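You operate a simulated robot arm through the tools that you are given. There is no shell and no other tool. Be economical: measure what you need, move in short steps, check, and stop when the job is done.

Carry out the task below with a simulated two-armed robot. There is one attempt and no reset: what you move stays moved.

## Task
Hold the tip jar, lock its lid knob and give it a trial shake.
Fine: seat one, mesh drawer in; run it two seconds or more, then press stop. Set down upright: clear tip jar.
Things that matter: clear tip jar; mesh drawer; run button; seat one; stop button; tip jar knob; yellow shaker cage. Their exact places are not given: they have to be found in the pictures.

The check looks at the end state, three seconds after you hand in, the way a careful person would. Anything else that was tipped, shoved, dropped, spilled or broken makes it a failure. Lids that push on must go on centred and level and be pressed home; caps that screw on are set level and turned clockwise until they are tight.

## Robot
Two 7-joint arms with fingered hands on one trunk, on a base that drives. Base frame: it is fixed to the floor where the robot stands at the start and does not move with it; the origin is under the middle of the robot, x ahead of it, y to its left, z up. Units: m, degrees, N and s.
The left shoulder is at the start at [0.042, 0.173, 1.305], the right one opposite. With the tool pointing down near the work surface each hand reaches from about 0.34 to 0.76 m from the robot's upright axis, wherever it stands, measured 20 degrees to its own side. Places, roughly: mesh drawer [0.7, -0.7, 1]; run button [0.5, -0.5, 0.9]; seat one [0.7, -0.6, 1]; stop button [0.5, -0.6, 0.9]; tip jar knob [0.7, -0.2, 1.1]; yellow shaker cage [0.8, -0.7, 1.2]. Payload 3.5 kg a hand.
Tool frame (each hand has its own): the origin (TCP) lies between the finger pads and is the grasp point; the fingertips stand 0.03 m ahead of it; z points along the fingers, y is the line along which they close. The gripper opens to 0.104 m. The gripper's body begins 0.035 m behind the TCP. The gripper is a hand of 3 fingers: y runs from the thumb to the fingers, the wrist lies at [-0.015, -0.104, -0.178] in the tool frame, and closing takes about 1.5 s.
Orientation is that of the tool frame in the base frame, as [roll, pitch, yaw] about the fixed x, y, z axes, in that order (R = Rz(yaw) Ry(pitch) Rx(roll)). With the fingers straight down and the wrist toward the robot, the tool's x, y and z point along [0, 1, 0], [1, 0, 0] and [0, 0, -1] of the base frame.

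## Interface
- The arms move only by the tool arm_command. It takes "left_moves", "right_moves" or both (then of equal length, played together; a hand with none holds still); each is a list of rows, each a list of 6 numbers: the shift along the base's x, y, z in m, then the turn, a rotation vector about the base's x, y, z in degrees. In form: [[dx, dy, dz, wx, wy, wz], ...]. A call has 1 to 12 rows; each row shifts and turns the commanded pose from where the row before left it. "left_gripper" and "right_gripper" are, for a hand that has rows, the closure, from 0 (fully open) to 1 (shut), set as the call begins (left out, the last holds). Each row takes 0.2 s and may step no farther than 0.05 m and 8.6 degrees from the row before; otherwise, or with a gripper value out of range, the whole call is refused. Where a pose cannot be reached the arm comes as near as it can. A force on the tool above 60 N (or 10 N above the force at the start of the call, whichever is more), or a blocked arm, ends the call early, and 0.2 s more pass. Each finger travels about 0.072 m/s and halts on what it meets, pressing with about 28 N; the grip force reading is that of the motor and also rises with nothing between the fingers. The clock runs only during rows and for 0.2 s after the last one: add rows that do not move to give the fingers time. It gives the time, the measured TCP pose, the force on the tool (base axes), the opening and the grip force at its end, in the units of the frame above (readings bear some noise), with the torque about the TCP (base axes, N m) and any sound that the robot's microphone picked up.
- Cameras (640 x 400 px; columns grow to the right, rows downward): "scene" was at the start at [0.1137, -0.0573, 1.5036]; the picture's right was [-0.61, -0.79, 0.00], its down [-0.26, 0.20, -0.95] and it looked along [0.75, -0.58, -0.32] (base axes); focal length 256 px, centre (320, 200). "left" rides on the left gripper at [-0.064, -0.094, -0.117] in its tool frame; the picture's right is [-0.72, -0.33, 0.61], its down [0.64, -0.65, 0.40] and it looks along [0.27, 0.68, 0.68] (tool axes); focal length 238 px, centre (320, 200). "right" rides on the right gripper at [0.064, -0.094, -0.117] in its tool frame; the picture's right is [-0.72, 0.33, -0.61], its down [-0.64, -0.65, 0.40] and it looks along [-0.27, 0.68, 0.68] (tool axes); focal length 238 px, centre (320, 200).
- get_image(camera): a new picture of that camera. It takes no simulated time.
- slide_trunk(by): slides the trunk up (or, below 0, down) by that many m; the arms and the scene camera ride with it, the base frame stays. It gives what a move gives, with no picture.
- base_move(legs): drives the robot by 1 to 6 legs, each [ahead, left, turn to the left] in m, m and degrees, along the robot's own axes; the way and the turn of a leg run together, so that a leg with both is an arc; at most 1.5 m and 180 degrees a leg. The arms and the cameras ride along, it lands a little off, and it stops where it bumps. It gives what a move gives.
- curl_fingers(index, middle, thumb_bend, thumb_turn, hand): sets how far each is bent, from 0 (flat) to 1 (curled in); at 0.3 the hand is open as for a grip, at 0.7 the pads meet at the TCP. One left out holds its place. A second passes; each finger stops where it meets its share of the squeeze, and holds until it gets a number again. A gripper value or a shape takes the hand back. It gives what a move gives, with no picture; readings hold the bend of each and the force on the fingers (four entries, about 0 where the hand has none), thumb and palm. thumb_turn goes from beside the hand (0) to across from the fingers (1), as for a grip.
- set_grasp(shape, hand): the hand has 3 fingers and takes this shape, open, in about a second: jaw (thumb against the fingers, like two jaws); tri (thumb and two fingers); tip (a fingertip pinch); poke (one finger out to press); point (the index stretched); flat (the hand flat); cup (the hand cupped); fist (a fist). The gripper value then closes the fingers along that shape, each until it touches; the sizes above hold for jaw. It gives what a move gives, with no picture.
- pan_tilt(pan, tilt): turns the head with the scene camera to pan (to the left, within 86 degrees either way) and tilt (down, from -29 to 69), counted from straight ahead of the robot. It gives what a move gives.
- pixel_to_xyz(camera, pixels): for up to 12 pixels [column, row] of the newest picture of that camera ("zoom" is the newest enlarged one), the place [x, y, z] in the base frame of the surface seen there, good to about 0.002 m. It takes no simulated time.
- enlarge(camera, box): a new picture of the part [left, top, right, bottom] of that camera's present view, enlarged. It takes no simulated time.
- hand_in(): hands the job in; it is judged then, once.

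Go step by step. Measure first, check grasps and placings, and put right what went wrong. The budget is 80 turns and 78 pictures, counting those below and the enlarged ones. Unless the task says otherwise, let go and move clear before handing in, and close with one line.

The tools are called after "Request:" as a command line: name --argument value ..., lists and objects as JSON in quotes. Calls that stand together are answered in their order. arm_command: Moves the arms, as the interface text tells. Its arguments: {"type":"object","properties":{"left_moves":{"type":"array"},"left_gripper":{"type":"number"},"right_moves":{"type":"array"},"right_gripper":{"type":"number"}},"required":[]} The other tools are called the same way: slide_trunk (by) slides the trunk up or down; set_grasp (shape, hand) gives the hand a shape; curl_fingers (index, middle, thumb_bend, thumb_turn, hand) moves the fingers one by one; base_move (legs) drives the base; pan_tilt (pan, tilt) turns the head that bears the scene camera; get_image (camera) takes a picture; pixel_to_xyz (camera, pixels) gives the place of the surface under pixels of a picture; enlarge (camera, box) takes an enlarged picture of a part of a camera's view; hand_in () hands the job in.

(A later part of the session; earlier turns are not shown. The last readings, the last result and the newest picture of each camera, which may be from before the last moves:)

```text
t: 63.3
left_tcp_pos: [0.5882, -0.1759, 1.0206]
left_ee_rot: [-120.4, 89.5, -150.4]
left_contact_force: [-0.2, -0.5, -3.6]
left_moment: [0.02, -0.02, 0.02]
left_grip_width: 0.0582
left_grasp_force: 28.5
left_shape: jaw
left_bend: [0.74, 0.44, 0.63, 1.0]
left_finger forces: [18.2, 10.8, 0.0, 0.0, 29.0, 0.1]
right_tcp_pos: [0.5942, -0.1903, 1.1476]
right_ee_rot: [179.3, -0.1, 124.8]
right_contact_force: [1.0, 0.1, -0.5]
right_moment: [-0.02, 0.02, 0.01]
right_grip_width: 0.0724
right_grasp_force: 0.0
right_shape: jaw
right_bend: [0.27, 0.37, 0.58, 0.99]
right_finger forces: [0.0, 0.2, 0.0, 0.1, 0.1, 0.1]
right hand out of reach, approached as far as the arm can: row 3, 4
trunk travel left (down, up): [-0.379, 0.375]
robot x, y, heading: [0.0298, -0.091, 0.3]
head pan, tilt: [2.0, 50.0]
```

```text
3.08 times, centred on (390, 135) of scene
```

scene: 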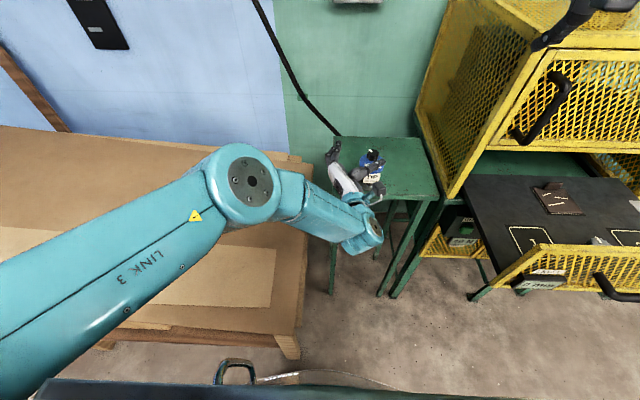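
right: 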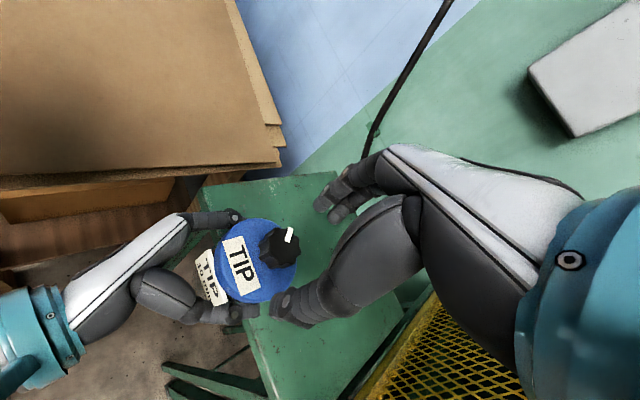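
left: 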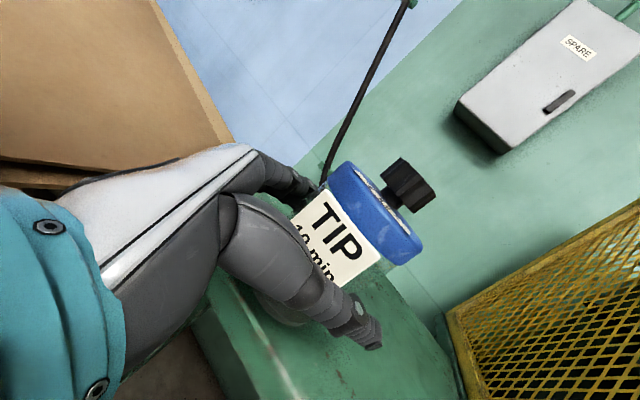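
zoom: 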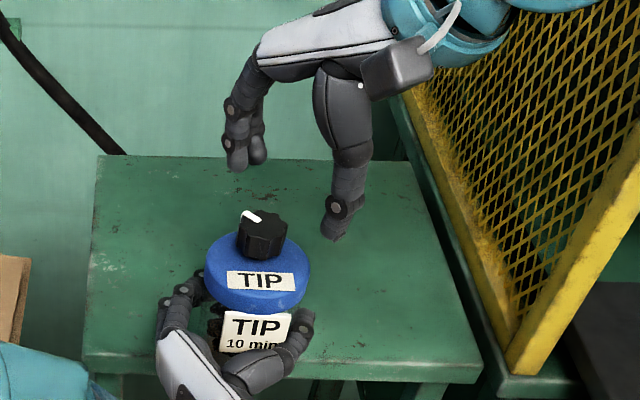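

The hand is over the knob to within 9 mm. I'll correct while descending to TCP 1.106, then close.

Request:
arm_command --right_moves '[[0.004, 0.008, -0.01, 0, 0, 0], [0, 0, -0.01, 0, 0, 0], [0, 0, 0, 0, 0, 0]]'

```text
t: 64.1
left_tcp_pos: [0.5881, -0.1765, 1.0207]
left_ee_rot: [-127.5, 89.6, -157.5]
left_contact_force: [0.6, 0.2, -3.8]
left_moment: [0.04, -0.01, -0.02]
left_grip_width: 0.0585
left_grasp_force: 28.3
left_shape: jaw
left_bend: [0.74, 0.44, 0.63, 1.0]
left_finger forces: [18.2, 10.8, 0.0, 0.1, 29.0, 0.1]
right_tcp_pos: [0.5897, -0.1909, 1.1307]
right_ee_rot: [179.3, -0.1, 124.8]
right_contact_force: [-0.8, 0.0, -0.8]
right_moment: [0.01, 0.02, 0.02]
right_grip_width: 0.0725
right_grasp_force: 0.0
right_shape: jaw
right_bend: [0.27, 0.37, 0.58, 0.99]
right_finger forces: [0.1, 0.1, 0.0, 0.0, 0.1, 0.1]
right hand out of reach, approached as far as the arm can: row 1
trunk travel left (down, up): [-0.379, 0.375]
robot x, y, heading: [0.0318, -0.0936, 0.2]
head pan, tilt: [2.0, 50.0]
```

Request:
arm_command --right_moves '[[0, 0, 0, 0, 0, -8.0], [0.008, 0.009, 0, 0, 0, 0], [0, 0, 0, 0, 0, 0]]'

Request:
enlarge --camera "scene" --box '[330, 90, 430, 180]'

```text
t: 64.9
left_tcp_pos: [0.5888, -0.176, 1.0208]
left_ee_rot: [-126.5, 89.5, -156.4]
left_contact_force: [-0.6, 0.4, -3.3]
left_moment: [0.02, 0.02, 0.0]
left_grip_width: 0.0583
left_grasp_force: 28.0
left_shape: jaw
left_bend: [0.74, 0.44, 0.63, 1.0]
left_finger forces: [18.2, 10.8, 0.0, 0.1, 29.0, 0.0]
right_tcp_pos: [0.588, -0.1937, 1.134]
right_ee_rot: [179.2, 0.1, 116.8]
right_contact_force: [0.1, -0.2, 0.3]
right_moment: [0.0, 0.01, 0.0]
right_grip_width: 0.0725
right_grasp_force: 0.1
right_shape: jaw
right_bend: [0.27, 0.37, 0.58, 0.99]
right_finger forces: [0.0, 0.0, 0.1, 0.0, 0.0, 0.1]
right hand out of reach, approached as far as the arm can: row 1, 2
trunk travel left (down, up): [-0.379, 0.375]
robot x, y, heading: [0.0319, -0.0932, 0.5]
head pan, tilt: [2.0, 50.0]
```

```text
4.44 times, centred on (380, 135) of scene
```

zoom: 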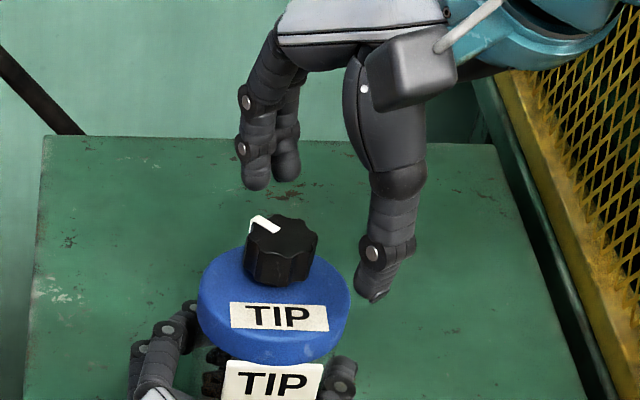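

The right hand needs a bit more margin, so I'll shift both hands right and back together, the jar slightly more so that the knob centres under it.

Request:
arm_command --left_moves '[[-0.008, -0.01, 0, 0, 0, 0], [-0.008, -0.01, 0, 0, 0, 0], [-0.008, -0.01, 0, 0, 0, 0], [-0.008, -0.01, 0, 0, 0, 0], [0, 0, 0, 0, 0, 0]]' --right_moves '[[-0.005, -0.007, 0, 0, 0, 0], [-0.005, -0.007, 0, 0, 0, 0], [-0.005, -0.007, 0, 0, 0, 0], [-0.005, -0.007, 0, 0, 0, 0], [0, 0, 0, 0, 0, 0]]'

Request:
enlarge --camera "scene" --box '[330, 90, 430, 180]'

Request:
pixel_to_xyz --camera "zoom" --pixels '[[305, 285], [330, 280], [355, 275], [330, 265], [330, 295], [330, 310], [300, 300], [280, 290], [260, 270], [320, 255]]'

```text
t: 66.1
left_tcp_pos: [0.5545, -0.1863, 1.0354]
left_ee_rot: [-134.3, 89.6, -164.3]
left_contact_force: [-0.1, 0.3, -4.8]
left_moment: [0.01, 0.01, -0.01]
left_grip_width: 0.0584
left_grasp_force: 28.1
left_shape: jaw
left_bend: [0.74, 0.44, 0.63, 1.0]
left_finger forces: [18.0, 10.8, 0.0, 0.0, 29.0, 0.1]
left hand out of reach, approached as far as the arm can: row 1, 2, 3, 4
right_tcp_pos: [0.5667, -0.2225, 1.1321]
right_ee_rot: [179.3, -0.1, 116.7]
right_contact_force: [0.3, 0.5, 0.8]
right_moment: [0.01, 0.03, 0.0]
right_grip_width: 0.0727
right_grasp_force: 0.1
right_shape: jaw
right_bend: [0.27, 0.37, 0.58, 0.99]
right_finger forces: [0.1, 0.1, 0.0, 0.1, 0.1, 0.1]
trunk travel left (down, up): [-0.379, 0.375]
robot x, y, heading: [0.0323, -0.0911, 0.5]
head pan, tilt: [2.0, 50.0]
```

```text
4.44 times, centred on (380, 135) of scene
```

zoom: 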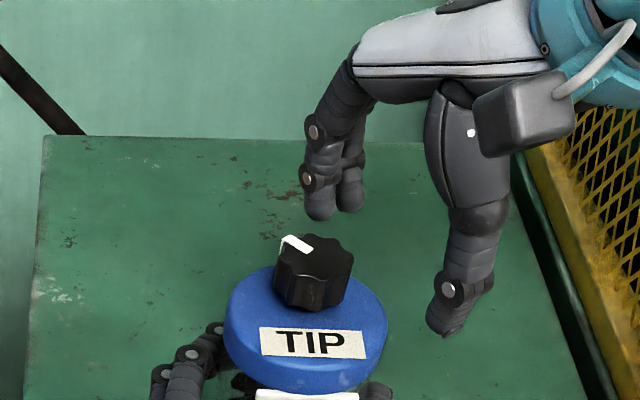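

```text
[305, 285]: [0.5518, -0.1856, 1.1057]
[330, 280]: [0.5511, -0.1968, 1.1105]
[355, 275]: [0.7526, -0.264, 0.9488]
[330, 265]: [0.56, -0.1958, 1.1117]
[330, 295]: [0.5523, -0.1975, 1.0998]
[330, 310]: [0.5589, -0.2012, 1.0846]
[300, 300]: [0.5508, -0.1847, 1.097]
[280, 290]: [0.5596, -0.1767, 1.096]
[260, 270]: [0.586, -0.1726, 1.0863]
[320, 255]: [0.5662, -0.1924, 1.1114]
```

The knob is now at (0.564,-0.192), top 1.111. I'll raise the right hand, centre over it with a bit more yaw, then descend.

Request:
arm_command --right_moves '[[0, 0, 0.022, 0, 0, 0], [0, 0.015, 0, 0, 0, 8], [-0.003, 0.0155, 0, 0, 0, 8], [0, 0, 0, 0, 0, 0]]'

```text
t: 67.1
left_tcp_pos: [0.5536, -0.1862, 1.0366]
left_ee_rot: [-142.5, 89.7, -172.6]
left_contact_force: [0.6, -0.6, -3.2]
left_moment: [-0.02, 0.0, 0.02]
left_grip_width: 0.0582
left_grasp_force: 28.3
left_shape: jaw
left_bend: [0.74, 0.44, 0.63, 1.0]
left_finger forces: [18.1, 10.9, 0.1, 0.0, 29.0, 0.1]
right_tcp_pos: [0.5638, -0.1933, 1.1539]
right_ee_rot: [179.3, 0.1, 132.7]
right_contact_force: [0.7, 0.4, 0.0]
right_moment: [-0.01, -0.04, 0.0]
right_grip_width: 0.0724
right_grasp_force: 0.1
right_shape: jaw
right_bend: [0.27, 0.37, 0.58, 0.99]
right_finger forces: [0.0, 0.0, 0.0, 0.0, 0.0, 0.0]
trunk travel left (down, up): [-0.379, 0.375]
robot x, y, heading: [0.0323, -0.0921, 0.5]
head pan, tilt: [2.0, 50.0]
```

It's centred at (0.564,-0.193). I'll descend 33 mm onto the knob.

Request:
arm_command --right_moves '[[0, 0, -0.011, 0, 0, 0], [0, 0, -0.011, 0, 0, 0], [0, 0, -0.011, 0, 0, 0], [0, 0, 0, 0, 0, 0]]'

Request:
enlarge --camera "scene" --box '[330, 90, 430, 180]'

Request:
get_image --camera "right"

```text
t: 68.1
left_tcp_pos: [0.5544, -0.1862, 1.0358]
left_ee_rot: [-129.4, 89.6, -159.4]
left_contact_force: [0.7, 0.2, -3.5]
left_moment: [0.05, 0.07, 0.0]
left_grip_width: 0.0583
left_grasp_force: 28.1
left_shape: jaw
left_bend: [0.74, 0.44, 0.63, 1.0]
left_finger forces: [18.1, 10.9, 0.1, 0.1, 28.9, 0.0]
right_tcp_pos: [0.5645, -0.1917, 1.1211]
right_ee_rot: [179.3, -0.1, 132.7]
right_contact_force: [-0.2, 0.1, -0.2]
right_moment: [0.02, -0.02, -0.01]
right_grip_width: 0.0726
right_grasp_force: 0.0
right_shape: jaw
right_bend: [0.27, 0.37, 0.58, 0.99]
right_finger forces: [0.1, 0.0, 0.0, 0.1, 0.0, 0.0]
trunk travel left (down, up): [-0.379, 0.375]
robot x, y, heading: [0.034, -0.0904, 0.3]
head pan, tilt: [2.0, 50.0]
```

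```text
4.44 times, centred on (380, 135) of scene
```

zoom: 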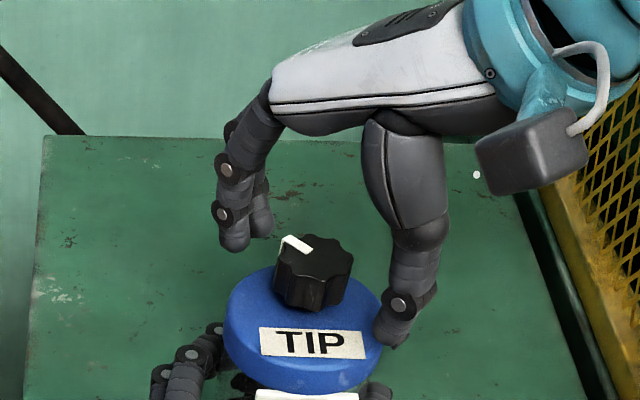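

```text
23 pictures are left
```

right: 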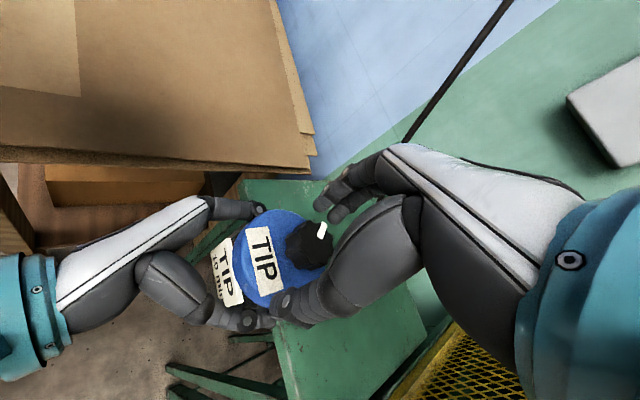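

Fingers and thumb straddle the knob. I'll close on it and turn clockwise by about 50° in small rows.

Request:
arm_command --right_moves '[[0, 0, 0, 0, 0, 0], [0, 0, 0, 0, 0, 0], [0, 0, 0, 0, 0, 0], [0, 0, 0, 0, 0, 0], [0, 0, 0, 0, 0, 0], [0, 0, 0, 0, 0, 0]]' --right_gripper 1

Request:
arm_command --right_moves '[[0, 0, 0, 0, 0, -6], [0, 0, 0, 0, 0, -6], [0, 0, 0, 0, 0, -6], [0, 0, 0, 0, 0, -6], [0, 0, 0, 0, 0, -6], [0, 0, 0, 0, 0, -6], [0, 0, 0, 0, 0, -6], [0, 0, 0, 0, 0, -6]]'

Request:
enlarge --camera "scene" --box '[330, 90, 430, 180]'

```text
t: 69.5
left_tcp_pos: [0.5541, -0.1862, 1.0363]
left_ee_rot: [-141.9, 89.6, -171.9]
left_contact_force: [0.0, 0.5, -2.0]
left_moment: [0.04, 0.02, -0.02]
left_grip_width: 0.0584
left_grasp_force: 28.2
left_shape: jaw
left_bend: [0.74, 0.44, 0.63, 1.0]
left_finger forces: [18.3, 10.6, 0.0, 0.0, 28.8, 0.0]
right_tcp_pos: [0.5647, -0.1923, 1.1219]
right_ee_rot: [179.3, 0.0, 132.7]
right_contact_force: [0.0, 0.8, 0.2]
right_moment: [0.0, -0.02, 0.05]
right_grip_width: 0.0255
right_grasp_force: 27.7
right_shape: jaw
right_bend: [0.74, 0.58, 0.74, 1.0]
right_finger forces: [15.9, 8.7, 0.1, 0.0, 23.1, 0.0]
trunk travel left (down, up): [-0.379, 0.375]
robot x, y, heading: [0.0287, -0.0927, 0.6]
head pan, tilt: [2.0, 50.0]
```

```text
t: 71.3
left_tcp_pos: [0.5541, -0.1878, 1.0372]
left_ee_rot: [-83.8, 89.7, -114.0]
left_contact_force: [-8.4, -14.3, 12.7]
left_moment: [0.45, -0.67, -0.36]
left_grip_width: 0.0566
left_grasp_force: 27.3
left_shape: jaw
left_bend: [0.74, 0.45, 0.62, 1.0]
left_finger forces: [15.4, 10.2, 0.1, 0.0, 38.9, 0.0]
right_tcp_pos: [0.5499, -0.2183, 1.1264]
right_ee_rot: [179.4, -0.1, 84.7]
right_contact_force: [9.0, 13.9, -18.3]
right_moment: [0.28, -0.09, 0.1]
right_grip_width: 0.0228
right_grasp_force: 28.4
right_shape: jaw
right_bend: [0.73, 0.61, 0.77, 0.98]
right_finger forces: [22.8, 6.4, 0.0, 0.1, 17.8, 0.0]
right hand out of reach, approached as far as the arm can: row 5, 6, 7, 8
trunk travel left (down, up): [-0.379, 0.375]
robot x, y, heading: [0.0319, -0.0875, 0.3]
head pan, tilt: [2.0, 50.0]
```

```text
4.44 times, centred on (380, 135) of scene
```

zoom: 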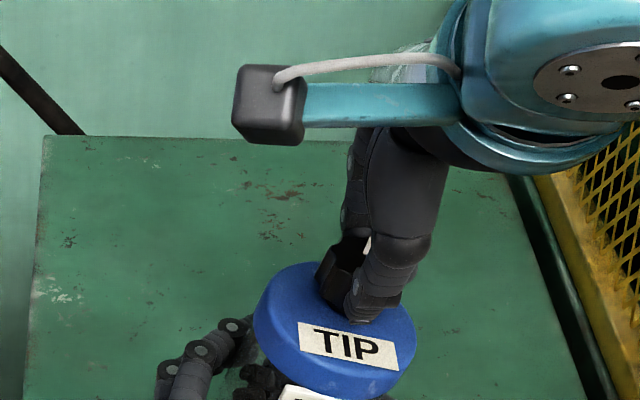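

The hand turned about 48° but was dragged sideways by its reach limit, and the jar now leans a little. I'll let go of the knob, rise, and look.

Request:
arm_command --right_moves '[[0, 0, 0, 0, 0, 0], [0, 0, 0, 0, 0, 0], [0, 0, 0, 0, 0, 0], [0, 0, 0, 0, 0, 0], [0, 0, 0.02, 0, 0, 0], [0, 0, 0.02, 0, 0, 0], [0, -0.03, 0, 0, 0, 0], [0, -0.03, 0, 0, 0, 0]]' --right_gripper 0.3

Request:
enlarge --camera "scene" --box '[320, 90, 440, 200]'

Request:
pixel_to_xyz --camera "zoom" --pixels '[[240, 180], [260, 180], [280, 180], [300, 180], [320, 180], [260, 200], [280, 200], [300, 200], [220, 230], [330, 230], [280, 240], [270, 165]]'

```text
t: 73.1
left_tcp_pos: [0.5559, -0.1875, 1.0352]
left_ee_rot: [-144.3, 89.6, -174.4]
left_contact_force: [-0.1, -0.3, -3.9]
left_moment: [0.02, -0.03, -0.01]
left_grip_width: 0.0566
left_grasp_force: 27.7
left_shape: jaw
left_bend: [0.74, 0.45, 0.63, 1.0]
left_finger forces: [18.3, 9.7, 0.0, 0.0, 29.8, 0.0]
right_tcp_pos: [0.5519, -0.2802, 1.1675]
right_ee_rot: [179.3, 0.0, 84.7]
right_contact_force: [-1.1, -1.1, -0.5]
right_moment: [-0.02, 0.02, -0.01]
right_grip_width: 0.0724
right_grasp_force: 0.0
right_shape: jaw
right_bend: [0.27, 0.37, 0.58, 0.99]
right_finger forces: [0.1, 0.0, 0.1, 0.1, 0.1, 0.0]
trunk travel left (down, up): [-0.379, 0.375]
robot x, y, heading: [0.0317, -0.0916, 0.4]
head pan, tilt: [2.0, 50.0]
```

```text
3.64 times, centred on (380, 145) of scene
```

zoom: 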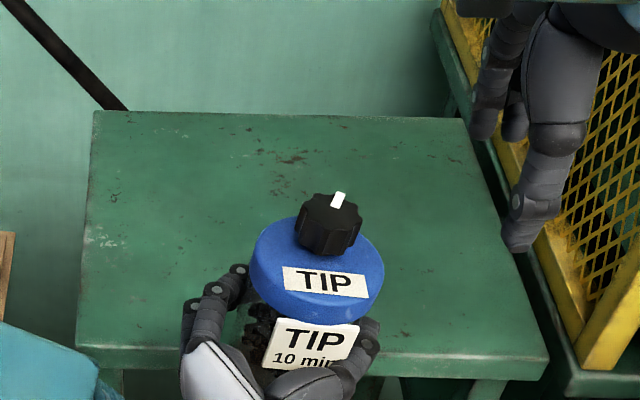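

```text
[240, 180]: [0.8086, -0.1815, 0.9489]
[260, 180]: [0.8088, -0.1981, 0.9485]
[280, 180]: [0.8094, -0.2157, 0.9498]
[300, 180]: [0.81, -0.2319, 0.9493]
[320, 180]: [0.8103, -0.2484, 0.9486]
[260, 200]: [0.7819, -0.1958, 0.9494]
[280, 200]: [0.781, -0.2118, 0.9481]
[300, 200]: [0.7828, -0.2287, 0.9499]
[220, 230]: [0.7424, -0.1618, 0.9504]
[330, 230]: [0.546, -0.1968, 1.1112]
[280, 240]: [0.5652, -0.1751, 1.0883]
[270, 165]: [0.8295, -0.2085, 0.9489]
```

The pointer has moved from upper left to upper right, about 60° clockwise. I'll measure the knob and jar tilt for a second turn.

Request:
pixel_to_xyz --camera "zoom" --pixels '[[326, 216], [339, 196], [302, 212], [358, 216], [330, 200], [325, 235], [333, 207], [262, 255], [375, 258], [315, 270], [290, 225], [370, 240]]'

```text
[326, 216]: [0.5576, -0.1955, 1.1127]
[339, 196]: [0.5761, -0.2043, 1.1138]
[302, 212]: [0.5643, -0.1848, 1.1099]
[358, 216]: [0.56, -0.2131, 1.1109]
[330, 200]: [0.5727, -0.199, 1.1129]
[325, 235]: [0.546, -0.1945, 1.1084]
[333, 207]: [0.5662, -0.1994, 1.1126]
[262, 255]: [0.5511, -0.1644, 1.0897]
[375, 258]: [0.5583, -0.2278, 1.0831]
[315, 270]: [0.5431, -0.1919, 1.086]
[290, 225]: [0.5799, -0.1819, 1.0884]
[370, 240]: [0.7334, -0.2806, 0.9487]
```

The knob is at (0.561,-0.199), with the pointer at -19°, so it has turned 66°. I'll regrasp with the yaw wound back up to about 52° for a second turn.

Request:
arm_command --right_moves '[[0, 0, 0, 0, 0, 8.2], [0, 0, 0, 0, 0, 8.2], [0, 0.01, 0, 0, 0, 8.2], [0, 0.015, 0, 0, 0, 8.2], [0, 0.015, 0, 0, 0, 8.2], [0.003, 0.02, 0, 0, 0, 8.2], [0.003, 0.021, 0, 0, 0, 8.2], [0, 0, 0, 0, 0, 0]]'

```text
t: 74.9
left_tcp_pos: [0.5542, -0.1854, 1.0348]
left_ee_rot: [-133.8, 89.5, -163.8]
left_contact_force: [-0.3, -0.7, -4.2]
left_moment: [0.0, 0.03, 0.01]
left_grip_width: 0.0565
left_grasp_force: 28.2
left_shape: jaw
left_bend: [0.74, 0.45, 0.63, 1.0]
left_finger forces: [18.1, 9.5, 0.1, 0.1, 29.9, 0.1]
right_tcp_pos: [0.544, -0.1907, 1.168]
right_ee_rot: [179.2, 0.2, 141.9]
right_contact_force: [1.2, -0.1, -0.2]
right_moment: [0.02, -0.04, 0.01]
right_grip_width: 0.0725
right_grasp_force: 0.0
right_shape: jaw
right_bend: [0.27, 0.37, 0.58, 0.99]
right_finger forces: [0.0, 0.0, 0.1, 0.0, 0.0, 0.0]
right hand out of reach, approached as far as the arm can: row 7
trunk travel left (down, up): [-0.379, 0.375]
robot x, y, heading: [0.0309, -0.0925, 0.4]
head pan, tilt: [2.0, 50.0]
```

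Request:
arm_command --right_moves '[[0, 0, -0.01, 0, 0, -7], [0.009, -0.004, -0.006, 0, 0, 0], [0.008, -0.004, 0, 0, 0, 0], [0, 0, 0, 0, 0, 0]]'

```text
t: 75.9
left_tcp_pos: [0.5553, -0.1864, 1.0353]
left_ee_rot: [-118.2, 89.6, -148.2]
left_contact_force: [-0.3, -0.1, -4.5]
left_moment: [0.04, -0.01, 0.0]
left_grip_width: 0.0567
left_grasp_force: 28.2
left_shape: jaw
left_bend: [0.74, 0.45, 0.63, 1.0]
left_finger forces: [18.1, 9.4, 0.0, 0.0, 30.0, 0.0]
right_tcp_pos: [0.5626, -0.199, 1.1504]
right_ee_rot: [179.3, 0.0, 135.0]
right_contact_force: [-0.3, 0.0, -0.1]
right_moment: [0.02, -0.04, -0.03]
right_grip_width: 0.0723
right_grasp_force: 0.0
right_shape: jaw
right_bend: [0.27, 0.37, 0.58, 0.99]
right_finger forces: [0.0, 0.0, 0.0, 0.0, 0.0, 0.0]
trunk travel left (down, up): [-0.379, 0.375]
robot x, y, heading: [0.0302, -0.0948, 0.2]
head pan, tilt: [2.0, 50.0]
```

Centred. Descend, close, and turn clockwise 26° within the reachable range.

Request:
arm_command --right_moves '[[0, 0, -0.01, 0, 0, 0], [0, 0, -0.01, 0, 0, 0], [0, 0, -0.008, 0, 0, 0], [0, 0, 0, 0, 0, 0]]'

Request:
arm_command --right_moves '[[0, 0, 0, 0, 0, 0], [0, 0, 0, 0, 0, 0], [0, 0, 0, 0, 0, 0], [0, 0, 0, 0, 0, 0], [0, 0, 0, 0, 0, 0], [0, 0, 0, 0, 0, 0]]' --right_gripper 1

Request:
arm_command --right_moves '[[0, 0, 0, 0, 0, -4], [0, 0, 0, 0, 0, -4], [0, 0, 0, 0, 0, -4], [0, 0, 0, 0, 0, -4], [0, 0, 0, 0, 0, -4], [0, 0, 0, 0, 0, -4]]'

```text
t: 76.9
left_tcp_pos: [0.5538, -0.1861, 1.0357]
left_ee_rot: [-150.5, 89.6, 179.5]
left_contact_force: [-0.3, 0.4, -4.3]
left_moment: [0.0, 0.02, 0.05]
left_grip_width: 0.0567
left_grasp_force: 28.5
left_shape: jaw
left_bend: [0.74, 0.45, 0.63, 1.0]
left_finger forces: [18.1, 9.3, 0.1, 0.0, 29.9, 0.1]
right_tcp_pos: [0.5626, -0.1994, 1.1219]
right_ee_rot: [179.2, 0.0, 135.1]
right_contact_force: [-0.1, 0.1, -0.5]
right_moment: [-0.02, 0.02, -0.04]
right_grip_width: 0.0722
right_grasp_force: 0.0
right_shape: jaw
right_bend: [0.27, 0.37, 0.58, 0.99]
right_finger forces: [0.0, 0.1, 0.0, 0.0, 0.0, 0.0]
trunk travel left (down, up): [-0.379, 0.375]
robot x, y, heading: [0.0313, -0.0904, 0.3]
head pan, tilt: [2.0, 50.0]
```

```text
t: 78.3
left_tcp_pos: [0.5553, -0.1874, 1.0346]
left_ee_rot: [-130.6, 89.6, -160.6]
left_contact_force: [0.0, -0.5, -3.4]
left_moment: [-0.01, 0.0, 0.0]
left_grip_width: 0.0567
left_grasp_force: 28.3
left_shape: jaw
left_bend: [0.74, 0.45, 0.63, 1.0]
left_finger forces: [18.0, 9.3, 0.0, 0.0, 29.9, 0.1]
right_tcp_pos: [0.5642, -0.1984, 1.1233]
right_ee_rot: [179.3, 0.1, 135.0]
right_contact_force: [0.2, 1.1, 0.2]
right_moment: [0.07, 0.0, -0.01]
right_grip_width: 0.0239
right_grasp_force: 28.3
right_shape: jaw
right_bend: [0.74, 0.61, 0.74, 1.0]
right_finger forces: [16.5, 7.3, 0.0, 0.0, 24.9, 0.1]
trunk travel left (down, up): [-0.379, 0.375]
robot x, y, heading: [0.0269, -0.0921, 0.4]
head pan, tilt: [2.0, 50.0]
```

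```text
t: 79.7
left_tcp_pos: [0.5536, -0.1868, 1.0354]
left_ee_rot: [-145.7, 89.5, -175.6]
left_contact_force: [1.1, -0.5, -2.7]
left_moment: [0.03, -0.02, 0.04]
left_grip_width: 0.0568
left_grasp_force: 27.9
left_shape: jaw
left_bend: [0.74, 0.45, 0.63, 1.0]
left_finger forces: [18.4, 9.6, 0.0, 0.1, 29.7, 0.0]
right_tcp_pos: [0.5618, -0.1989, 1.1227]
right_ee_rot: [179.3, -0.1, 111.0]
right_contact_force: [-0.7, 0.2, 0.5]
right_moment: [0.06, 0.09, 0.02]
right_grip_width: 0.0235
right_grasp_force: 28.1
right_shape: jaw
right_bend: [0.74, 0.61, 0.74, 1.0]
right_finger forces: [16.2, 7.9, 0.1, 0.0, 26.1, 0.1]
trunk travel left (down, up): [-0.379, 0.375]
robot x, y, heading: [0.0279, -0.0907, 0.3]
head pan, tilt: [2.0, 50.0]
```

There's no resistance yet at 90° total. I'll keep turning a few more degrees and watch torque and reach.

Request:
arm_command --right_moves '[[0, 0, 0, 0, 0, -4], [0, 0, 0, 0, 0, -4], [0, 0, 0, 0, 0, -4], [0, 0, 0, 0, 0, -4]]'

Request:
enlarge --camera "scene" --box '[320, 90, 440, 200]'

```text
t: 80.7
left_tcp_pos: [0.5538, -0.1879, 1.0369]
left_ee_rot: [-114.9, 89.7, -145.0]
left_contact_force: [-7.5, -8.1, 6.8]
left_moment: [0.25, -0.33, -0.39]
left_grip_width: 0.0563
left_grasp_force: 28.0
left_shape: jaw
left_bend: [0.74, 0.45, 0.63, 1.0]
left_finger forces: [16.1, 9.9, 0.0, 0.0, 35.5, 0.0]
right_tcp_pos: [0.559, -0.2053, 1.125]
right_ee_rot: [179.3, -0.1, 95.2]
right_contact_force: [6.0, 8.7, -11.1]
right_moment: [0.33, -0.32, 0.26]
right_grip_width: 0.0229
right_grasp_force: 27.7
right_shape: jaw
right_bend: [0.74, 0.6, 0.74, 1.0]
right_finger forces: [20.5, 9.5, 0.1, 0.1, 23.5, 0.0]
right hand out of reach, approached as far as the arm can: row 4
trunk travel left (down, up): [-0.379, 0.375]
robot x, y, heading: [0.0316, -0.0925, 0.3]
head pan, tilt: [2.0, 50.0]
```

```text
3.64 times, centred on (380, 145) of scene
```

zoom: 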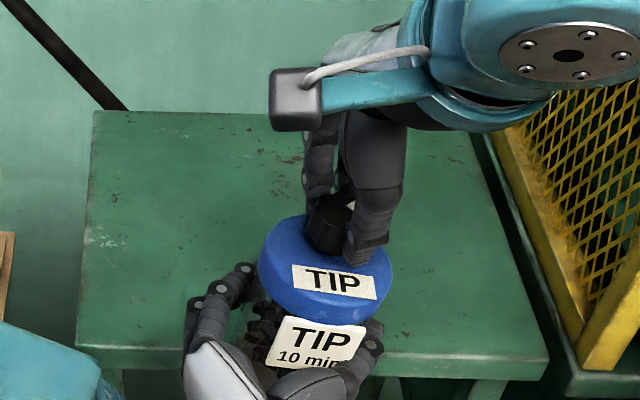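

There's some resisting torque now (0.26–0.39 N m). I'll release and read the pointer.

Request:
arm_command --right_moves '[[0, 0, 0, 0, 0, 0], [0, 0, 0, 0, 0, 0], [0, 0, 0, 0, 0, 0], [0, 0, 0, 0, 0, 0], [0, 0, 0.02, 0, 0, 0], [0, 0, 0.02, 0, 0, 0], [0, -0.03, 0, 0, 0, 0], [0, -0.03, 0, 0, 0, 0]]' --right_gripper 0.3

Request:
enlarge --camera "scene" --box '[350, 120, 420, 190]'

Request:
pixel_to_xyz --camera "zoom" --pixels '[[240, 100], [270, 100], [300, 100], [330, 100], [240, 150], [280, 150], [320, 150], [180, 200], [380, 200], [280, 230]]'

```text
t: 82.5
left_tcp_pos: [0.5541, -0.1855, 1.0353]
left_ee_rot: [-133.1, 89.6, -163.0]
left_contact_force: [-0.5, 0.6, -3.8]
left_moment: [0.02, 0.01, 0.03]
left_grip_width: 0.0568
left_grasp_force: 27.4
left_shape: jaw
left_bend: [0.74, 0.45, 0.63, 1.0]
left_finger forces: [18.1, 9.0, 0.0, 0.1, 30.0, 0.1]
right_tcp_pos: [0.56, -0.2668, 1.1673]
right_ee_rot: [179.2, 0.0, 95.2]
right_contact_force: [0.6, 0.4, 0.3]
right_moment: [-0.03, -0.02, -0.01]
right_grip_width: 0.0726
right_grasp_force: 0.1
right_shape: jaw
right_bend: [0.27, 0.37, 0.58, 0.99]
right_finger forces: [0.1, 0.0, 0.1, 0.1, 0.0, 0.0]
trunk travel left (down, up): [-0.379, 0.375]
robot x, y, heading: [0.0299, -0.0903, 0.3]
head pan, tilt: [2.0, 50.0]
```

```text
5.71 times, centred on (385, 155) of scene
```

zoom: 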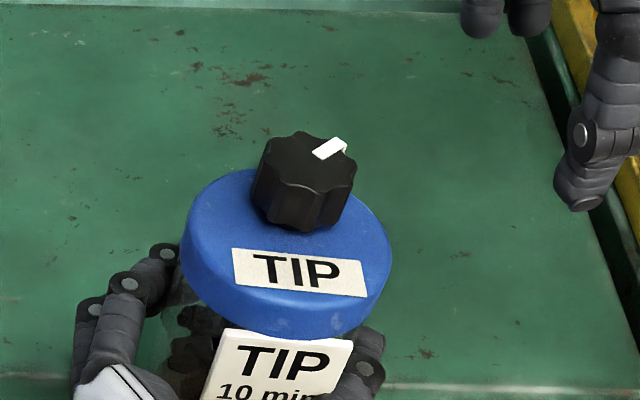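

```text
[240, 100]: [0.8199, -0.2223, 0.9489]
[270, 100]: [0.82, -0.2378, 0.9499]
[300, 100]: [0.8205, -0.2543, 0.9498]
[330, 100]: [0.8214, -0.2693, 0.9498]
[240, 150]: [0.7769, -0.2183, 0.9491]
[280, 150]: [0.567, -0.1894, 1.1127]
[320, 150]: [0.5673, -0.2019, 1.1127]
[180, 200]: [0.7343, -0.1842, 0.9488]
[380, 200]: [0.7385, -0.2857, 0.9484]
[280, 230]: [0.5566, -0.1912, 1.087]
```

Request:
pixel_to_xyz --camera "zoom" --pixels '[[318, 154], [340, 143], [262, 155], [352, 172], [298, 135], [300, 190], [305, 160], [236, 265], [363, 280], [235, 250], [362, 264], [300, 270]]'

```text
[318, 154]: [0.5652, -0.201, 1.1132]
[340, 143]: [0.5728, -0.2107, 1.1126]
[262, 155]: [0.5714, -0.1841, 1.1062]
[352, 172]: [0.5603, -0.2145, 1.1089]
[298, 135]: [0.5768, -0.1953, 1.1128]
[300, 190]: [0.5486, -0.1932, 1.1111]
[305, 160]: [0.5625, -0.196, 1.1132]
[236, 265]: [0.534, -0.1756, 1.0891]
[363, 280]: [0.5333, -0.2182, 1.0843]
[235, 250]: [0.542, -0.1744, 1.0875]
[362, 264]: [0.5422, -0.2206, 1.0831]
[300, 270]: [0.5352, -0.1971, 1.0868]
```

The pointer moved 26° while the hand turned 40°, and the last rows carried 0.26 N m through the knob, so it has reached its stop after about 90°. Next the right hand takes the jar by the knob.

Request:
arm_command --right_moves '[[0, 0, 0, 0, 0, 8], [0, 0.01, 0, 0, 0, 8], [0, 0.015, -0.005, 0, 0, 8], [0, 0.02, -0.005, 0, 0, 8], [0.0025, 0.024, -0.005, 0, 0, 7.5], [0, 0, 0, 0, 0, 0]]'

```text
t: 83.9
left_tcp_pos: [0.5545, -0.1869, 1.0355]
left_ee_rot: [-127.4, 89.5, -157.5]
left_contact_force: [0.1, -0.6, -3.5]
left_moment: [0.0, 0.03, 0.0]
left_grip_width: 0.0565
left_grasp_force: 28.0
left_shape: jaw
left_bend: [0.74, 0.45, 0.63, 1.0]
left_finger forces: [18.1, 8.9, 0.0, 0.1, 30.0, 0.0]
right_tcp_pos: [0.5592, -0.1967, 1.1503]
right_ee_rot: [179.2, 0.0, 134.7]
right_contact_force: [0.2, 0.6, 0.1]
right_moment: [-0.02, -0.03, -0.04]
right_grip_width: 0.0727
right_grasp_force: 0.1
right_shape: jaw
right_bend: [0.27, 0.37, 0.58, 0.99]
right_finger forces: [0.1, 0.0, 0.0, 0.1, 0.0, 0.0]
trunk travel left (down, up): [-0.379, 0.375]
robot x, y, heading: [0.032, -0.0906, 0.1]
head pan, tilt: [2.0, 50.0]
```

Centred. Descend, close, and give one more clockwise test twist of 20° within reach.

Request:
arm_command --right_moves '[[0.003, 0, -0.01, 0, 0, 0], [0, 0, -0.01, 0, 0, 0], [0, 0, -0.0075, 0, 0, 0], [0, 0, 0, 0, 0, 0]]'

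Request:
arm_command --right_moves '[[0, 0, 0, 0, 0, 0], [0, 0, 0, 0, 0, 0], [0, 0, 0, 0, 0, 0], [0, 0, 0, 0, 0, 0], [0, 0, 0, 0, 0, 0], [0, 0, 0, 0, 0, 0]]' --right_gripper 1

Request:
arm_command --right_moves '[[0, 0, 0, 0, 0, -4], [0, 0, 0, 0, 0, -4], [0, 0, 0, 0, 0, -4], [0, 0, 0, 0, 0, -4], [0, 0, 0, 0, 0, -4]]'

```text
t: 84.9
left_tcp_pos: [0.5547, -0.1856, 1.0365]
left_ee_rot: [-137.0, 89.6, -167.1]
left_contact_force: [-0.2, -0.3, -4.4]
left_moment: [-0.02, 0.02, 0.02]
left_grip_width: 0.0562
left_grasp_force: 28.7
left_shape: jaw
left_bend: [0.74, 0.45, 0.63, 1.0]
left_finger forces: [18.1, 8.9, 0.0, 0.1, 29.9, 0.0]
right_tcp_pos: [0.5645, -0.1968, 1.1228]
right_ee_rot: [179.3, 0.0, 134.6]
right_contact_force: [0.5, -0.4, 0.2]
right_moment: [0.01, -0.02, 0.02]
right_grip_width: 0.0722
right_grasp_force: 0.0
right_shape: jaw
right_bend: [0.27, 0.37, 0.58, 0.99]
right_finger forces: [0.2, 0.0, 0.0, 0.1, 0.1, 0.1]
trunk travel left (down, up): [-0.379, 0.375]
robot x, y, heading: [0.0311, -0.0897, 0.3]
head pan, tilt: [2.0, 50.0]
```

```text
t: 86.3
left_tcp_pos: [0.555, -0.1869, 1.0357]
left_ee_rot: [-135.6, 89.6, -165.6]
left_contact_force: [0.0, -0.7, -3.3]
left_moment: [-0.01, 0.04, -0.08]
left_grip_width: 0.0567
left_grasp_force: 27.5
left_shape: jaw
left_bend: [0.74, 0.45, 0.63, 1.0]
left_finger forces: [18.2, 9.1, 0.0, 0.1, 30.0, 0.0]
right_tcp_pos: [0.5636, -0.1962, 1.1231]
right_ee_rot: [179.3, 0.0, 134.8]
right_contact_force: [-0.2, 0.7, -0.5]
right_moment: [0.07, -0.05, 0.04]
right_grip_width: 0.0253
right_grasp_force: 27.8
right_shape: jaw
right_bend: [0.73, 0.62, 0.74, 1.0]
right_finger forces: [16.1, 8.9, 0.0, 0.0, 23.4, 0.0]
trunk travel left (down, up): [-0.379, 0.375]
robot x, y, heading: [0.0279, -0.0949, 0.3]
head pan, tilt: [2.0, 50.0]
```

```text
t: 87.5
left_tcp_pos: [0.554, -0.1862, 1.0351]
left_ee_rot: [-126.2, 89.5, -156.2]
left_contact_force: [-0.4, -3.5, -2.8]
left_moment: [0.06, 0.09, -0.29]
left_grip_width: 0.0563
left_grasp_force: 28.3
left_shape: jaw
left_bend: [0.74, 0.45, 0.63, 1.0]
left_finger forces: [18.8, 8.9, 0.1, 0.0, 31.0, 0.0]
right_tcp_pos: [0.5652, -0.1961, 1.1229]
right_ee_rot: [179.3, 0.0, 114.5]
right_contact_force: [0.4, 3.6, 0.5]
right_moment: [0.21, -0.12, 0.28]
right_grip_width: 0.0242
right_grasp_force: 28.0
right_shape: jaw
right_bend: [0.73, 0.6, 0.73, 1.0]
right_finger forces: [19.0, 12.3, 0.0, 0.1, 27.6, 0.1]
trunk travel left (down, up): [-0.379, 0.375]
robot x, y, heading: [0.0313, -0.0959, 0.1]
head pan, tilt: [2.0, 50.0]
```

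The torque rises to 0.28 N m straight away at the stop, so the knob is locked. The right hand holds the knob, so I'll open the left hand and withdraw it.

Request:
arm_command --left_moves '[[0, 0, 0, 0, 0, 0], [0, 0, 0, 0, 0, 0], [0, 0, 0, 0, 0, 0], [0, 0, 0, 0, 0, 0], [0, 0, 0, 0, 0, 0], [-0.013, 0.0075, 0, 0, 0, 0], [-0.017, 0.01, 0, 0, 0, 0], [-0.026, 0.015, 0, 0, 0, 0], [-0.026, 0.015, 0, 0, 0, 0], [-0.026, 0.015, 0, 0, 0, 0], [0, 0, 0, 0, 0, 0]]' --left_gripper 0

Request:
enlarge --camera "scene" --box '[300, 80, 480, 240]'

```text
t: 89.9
left_tcp_pos: [0.473, -0.1205, 1.0362]
left_ee_rot: [-117.3, 89.5, -147.2]
left_contact_force: [0.0, 0.9, -0.1]
left_moment: [0.0, 0.05, 0.03]
left_grip_width: 0.1038
left_grasp_force: 0.1
left_shape: jaw
left_bend: [0.3, 0.3, 0.3, 0.98]
left_finger forces: [0.0, 0.0, 0.1, 0.1, 0.0, 0.0]
left hand out of reach, approached as far as the arm can: row 10
right_tcp_pos: [0.5637, -0.1972, 1.1238]
right_ee_rot: [179.4, -0.1, 114.7]
right_contact_force: [-0.4, -0.5, -0.4]
right_moment: [-0.03, -0.02, 0.02]
right_grip_width: 0.0244
right_grasp_force: 28.0
right_shape: jaw
right_bend: [0.73, 0.63, 0.74, 1.0]
right_finger forces: [17.5, 8.7, 0.0, 0.0, 24.0, 0.0]
trunk travel left (down, up): [-0.379, 0.375]
robot x, y, heading: [0.0356, -0.0896, 0.2]
head pan, tilt: [2.0, 50.0]
```

```text
2.50 times, centred on (390, 160) of scene
```

zoom: 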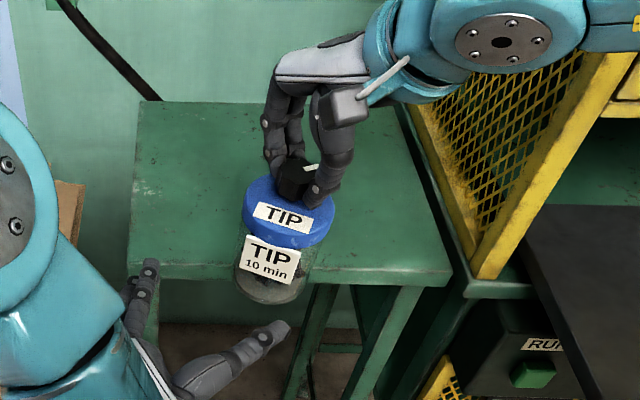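

The jar hangs from the right hand. I'll raise both with the trunk by 0.22 and swing the left hand away up and left, then check.

Request:
slide_trunk --by 0.22

Request:
arm_command --left_moves '[[0, 0.03, 0.02, 0, 0, 0], [0, 0.03, 0.02, 0, 0, 0], [0, 0.03, 0.02, 0, 0, 0], [0, 0.03, 0.02, 0, 0, 0], [0, 0.03, 0.02, 0, 0, 0], [0, 0.03, 0.02, 0, 0, 0]]'

Request:
get_image --camera "scene"

```text
t: 92.3
left_tcp_pos: [0.4712, -0.121, 1.2569]
left_ee_rot: [-119.1, 89.6, -149.0]
left_contact_force: [0.8, 0.8, 0.2]
left_moment: [-0.02, 0.02, 0.01]
left_grip_width: 0.104
left_grasp_force: 0.1
left_shape: jaw
left_bend: [0.3, 0.3, 0.3, 0.98]
left_finger forces: [0.1, 0.0, 0.0, 0.1, 0.1, 0.0]
right_tcp_pos: [0.5583, -0.1958, 1.359]
right_ee_rot: [177.7, 0.7, 114.7]
right_contact_force: [0.0, -1.1, -5.0]
right_moment: [-0.04, -0.02, 0.02]
right_grip_width: 0.0244
right_grasp_force: 28.4
right_shape: jaw
right_bend: [0.73, 0.63, 0.74, 1.0]
right_finger forces: [17.4, 8.6, 0.0, 0.0, 23.9, 0.0]
trunk travel left (down, up): [-0.599, 0.155]
robot x, y, heading: [0.0285, -0.0883, 0.2]
head pan, tilt: [2.0, 50.0]
```

```text
t: 93.7
left_tcp_pos: [0.4688, 0.0327, 1.3934]
left_ee_rot: [-110.0, 89.5, -139.8]
left_contact_force: [0.5, 0.7, -0.3]
left_moment: [0.04, 0.0, -0.01]
left_grip_width: 0.1038
left_grasp_force: 0.1
left_shape: jaw
left_bend: [0.3, 0.3, 0.3, 0.98]
left_finger forces: [0.0, 0.1, 0.0, 0.0, 0.1, 0.0]
left hand out of reach, approached as far as the arm can: row 4, 5, 6
right_tcp_pos: [0.557, -0.1956, 1.3606]
right_ee_rot: [177.6, 0.8, 114.7]
right_contact_force: [-0.6, -0.6, -4.8]
right_moment: [-0.03, 0.0, 0.0]
right_grip_width: 0.0245
right_grasp_force: 28.1
right_shape: jaw
right_bend: [0.73, 0.63, 0.74, 1.0]
right_finger forces: [17.5, 8.6, 0.0, 0.0, 23.9, 0.0]
trunk travel left (down, up): [-0.599, 0.155]
robot x, y, heading: [0.0267, -0.0868, 0.3]
head pan, tilt: [2.0, 50.0]
```

```text
17 pictures are left
```

scene: 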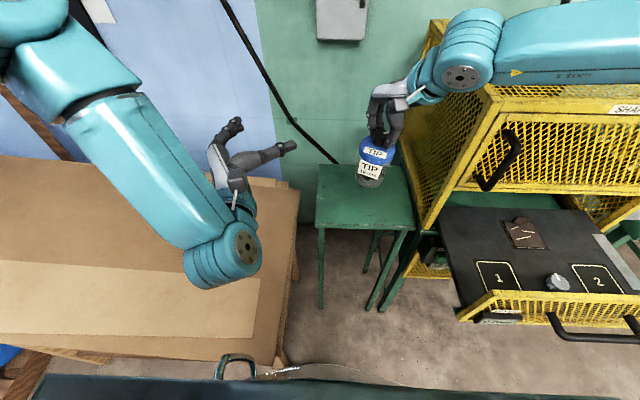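

The jar hangs safely (5 N), its base at about 1.225. I'll drive back and then right so that it comes over seat one.

Request:
base_move --legs '[[-0.138, 0, 0], [0, -0.35, 0]]'

Request:
pan_tilt --pan -14 --tilt 50

Request:
get_image --camera "scene"

```text
t: 96.8
left_tcp_pos: [0.3353, -0.3134, 1.3931]
left_ee_rot: [-121.6, 89.5, -151.3]
left_contact_force: [0.6, -0.4, 0.3]
left_moment: [-0.06, 0.02, 0.01]
left_grip_width: 0.1037
left_grasp_force: 0.2
left_shape: jaw
left_bend: [0.3, 0.3, 0.3, 0.98]
left_finger forces: [0.0, 0.0, 0.1, 0.0, 0.0, 0.0]
right_tcp_pos: [0.4244, -0.541, 1.3585]
right_ee_rot: [177.5, 0.7, 114.5]
right_contact_force: [-0.5, 0.1, -4.6]
right_moment: [-0.04, -0.01, 0.03]
right_grip_width: 0.0249
right_grasp_force: 28.0
right_shape: jaw
right_bend: [0.73, 0.63, 0.74, 1.0]
right_finger forces: [17.4, 8.6, 0.0, 0.1, 23.9, 0.0]
trunk travel left (down, up): [-0.599, 0.155]
robot x, y, heading: [-0.1019, -0.4355, 0.2]
head pan, tilt: [2.0, 50.0]
```

```text
t: 97.6
left_tcp_pos: [0.3357, -0.3138, 1.392]
left_ee_rot: [-128.0, 89.5, -157.9]
left_contact_force: [0.3, 0.1, -0.9]
left_moment: [0.0, 0.0, -0.01]
left_grip_width: 0.1038
left_grasp_force: 0.1
left_shape: jaw
left_bend: [0.3, 0.3, 0.3, 0.98]
left_finger forces: [0.0, 0.0, 0.0, 0.0, 0.0, 0.1]
right_tcp_pos: [0.4227, -0.5433, 1.3603]
right_ee_rot: [177.7, 0.8, 114.4]
right_contact_force: [0.5, 0.7, -4.2]
right_moment: [0.0, -0.03, 0.01]
right_grip_width: 0.0245
right_grasp_force: 28.0
right_shape: jaw
right_bend: [0.73, 0.63, 0.74, 1.0]
right_finger forces: [17.4, 8.6, 0.0, 0.0, 23.9, 0.0]
trunk travel left (down, up): [-0.599, 0.155]
robot x, y, heading: [-0.1035, -0.4385, 0.1]
head pan, tilt: [-14.0, 50.0]
```

```text
16 pictures are left
```

scene: 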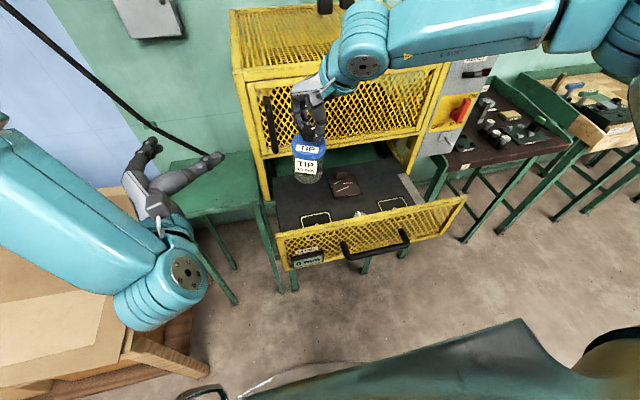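

The jar is nearly above seat one. I'll lower by 0.13 and measure the jar's tilt and seat position.

Request:
slide_trunk --by -0.13

Request:
enlarge --camera "scene" --box '[250, 90, 410, 220]'

```text
t: 99.2
left_tcp_pos: [0.3351, -0.3146, 1.2639]
left_ee_rot: [-130.0, 89.4, -159.8]
left_contact_force: [-0.5, -0.1, -0.4]
left_moment: [0.0, 0.01, -0.02]
left_grip_width: 0.1035
left_grasp_force: 0.1
left_shape: jaw
left_bend: [0.3, 0.3, 0.3, 0.98]
left_finger forces: [0.0, 0.1, 0.0, 0.1, 0.0, 0.1]
right_tcp_pos: [0.4235, -0.5405, 1.23]
right_ee_rot: [177.7, 0.8, 114.5]
right_contact_force: [-0.3, 0.0, -3.7]
right_moment: [0.0, -0.03, 0.03]
right_grip_width: 0.0245
right_grasp_force: 28.2
right_shape: jaw
right_bend: [0.73, 0.63, 0.74, 1.0]
right_finger forces: [17.4, 8.7, 0.0, 0.0, 23.9, 0.0]
trunk travel left (down, up): [-0.469, 0.285]
robot x, y, heading: [-0.1017, -0.4365, -0.0]
head pan, tilt: [-14.0, 50.0]
```

```text
3.08 times, centred on (330, 155) of scene
```

zoom: 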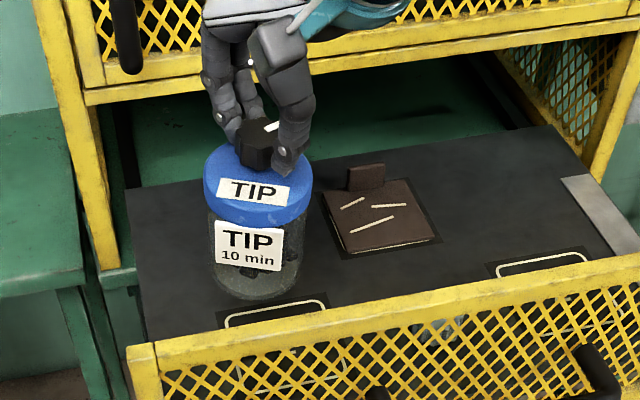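

Request:
pixel_to_xyz --camera "zoom" --pixels '[[212, 178], [300, 178], [250, 200], [218, 186], [292, 195], [215, 260], [298, 255], [250, 298], [248, 285], [228, 320], [325, 302], [275, 311]]'

```text
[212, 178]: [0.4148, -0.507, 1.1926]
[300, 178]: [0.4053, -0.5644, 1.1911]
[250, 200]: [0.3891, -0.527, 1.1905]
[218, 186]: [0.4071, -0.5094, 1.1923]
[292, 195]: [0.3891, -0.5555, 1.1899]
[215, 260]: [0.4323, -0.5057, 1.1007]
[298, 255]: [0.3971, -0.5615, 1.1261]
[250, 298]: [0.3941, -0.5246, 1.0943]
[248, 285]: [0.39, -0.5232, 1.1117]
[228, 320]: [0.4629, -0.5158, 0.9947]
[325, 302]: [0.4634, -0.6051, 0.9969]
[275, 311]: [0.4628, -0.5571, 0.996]
```

The jar is within 2° of upright, its base at about 1.094, centre (0.424,-0.538); seat centre is (0.42,-0.557). I'll shift 18 mm right, then lower by 0.085.

Request:
arm_command --right_moves '[[-0.002, -0.009, 0, -0.8, 0, 0], [-0.002, -0.009, 0, -0.7, 0, 0], [0, 0, 0, 0, 0, 0]]'

Request:
slide_trunk --by -0.085

Request:
enlarge --camera "scene" --box '[250, 90, 410, 220]'

```text
t: 100.0
left_tcp_pos: [0.3356, -0.3144, 1.2631]
left_ee_rot: [-137.7, 89.3, -167.6]
left_contact_force: [-0.3, -0.3, -0.8]
left_moment: [-0.03, -0.02, -0.02]
left_grip_width: 0.1036
left_grasp_force: 0.1
left_shape: jaw
left_bend: [0.3, 0.3, 0.3, 0.98]
left_finger forces: [0.0, 0.1, 0.0, 0.0, 0.0, 0.0]
right_tcp_pos: [0.4191, -0.5592, 1.23]
right_ee_rot: [178.2, 2.1, 114.6]
right_contact_force: [-0.1, 0.6, -4.0]
right_moment: [-0.01, -0.02, 0.03]
right_grip_width: 0.0245
right_grasp_force: 28.0
right_shape: jaw
right_bend: [0.73, 0.63, 0.74, 1.0]
right_finger forces: [17.4, 8.6, 0.0, 0.0, 23.7, 0.0]
trunk travel left (down, up): [-0.469, 0.285]
robot x, y, heading: [-0.1031, -0.4373, 0.0]
head pan, tilt: [-14.0, 50.0]
```

```text
t: 101.2
left_tcp_pos: [0.3439, -0.3133, 1.1667]
left_ee_rot: [-144.8, 87.3, -174.8]
left_contact_force: [0.5, -0.3, -0.6]
left_moment: [-0.02, -0.01, -0.01]
left_grip_width: 0.1039
left_grasp_force: 0.0
left_shape: jaw
left_bend: [0.3, 0.3, 0.3, 0.98]
left_finger forces: [0.1, 0.0, 0.0, 0.0, 0.1, 0.0]
right_tcp_pos: [0.4199, -0.5599, 1.1444]
right_ee_rot: [178.2, 2.1, 114.5]
right_contact_force: [-0.7, 0.1, -3.9]
right_moment: [-0.01, 0.0, 0.01]
right_grip_width: 0.0243
right_grasp_force: 28.3
right_shape: jaw
right_bend: [0.73, 0.63, 0.74, 1.0]
right_finger forces: [17.4, 8.6, 0.1, 0.0, 23.8, 0.0]
trunk travel left (down, up): [-0.384, 0.37]
robot x, y, heading: [-0.1053, -0.4375, 0.2]
head pan, tilt: [-14.0, 50.0]
```

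```text
3.08 times, centred on (330, 155) of scene
```

zoom: 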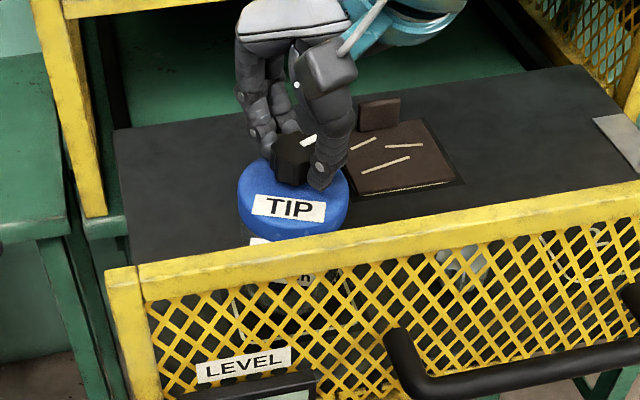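

About 1 cm remains. I'll lower in 3 mm steps and watch the weight come off.

Request:
arm_command --right_moves '[[0, 0, -0.003, 0, 0, 0], [0, 0, -0.003, 0, 0, 0], [0, 0, -0.003, 0, 0, 0], [0, 0, -0.002, 0, 0, 0]]'

```text
t: 102.2
left_tcp_pos: [0.3442, -0.3144, 1.1666]
left_ee_rot: [-145.1, 87.5, -174.9]
left_contact_force: [-0.1, 0.0, 0.0]
left_moment: [0.0, 0.04, -0.02]
left_grip_width: 0.1036
left_grasp_force: 0.0
left_shape: jaw
left_bend: [0.3, 0.3, 0.3, 0.98]
left_finger forces: [0.1, 0.0, 0.0, 0.1, 0.0, 0.0]
right_tcp_pos: [0.4197, -0.5596, 1.1338]
right_ee_rot: [178.3, 2.1, 114.5]
right_contact_force: [-0.1, -0.6, -2.9]
right_moment: [-0.03, -0.03, 0.02]
right_grip_width: 0.0245
right_grasp_force: 27.4
right_shape: jaw
right_bend: [0.73, 0.63, 0.74, 1.0]
right_finger forces: [17.7, 9.0, 0.1, 0.1, 23.7, 0.0]
trunk travel left (down, up): [-0.384, 0.37]
robot x, y, heading: [-0.1033, -0.4369, 0.0]
head pan, tilt: [-14.0, 50.0]
```

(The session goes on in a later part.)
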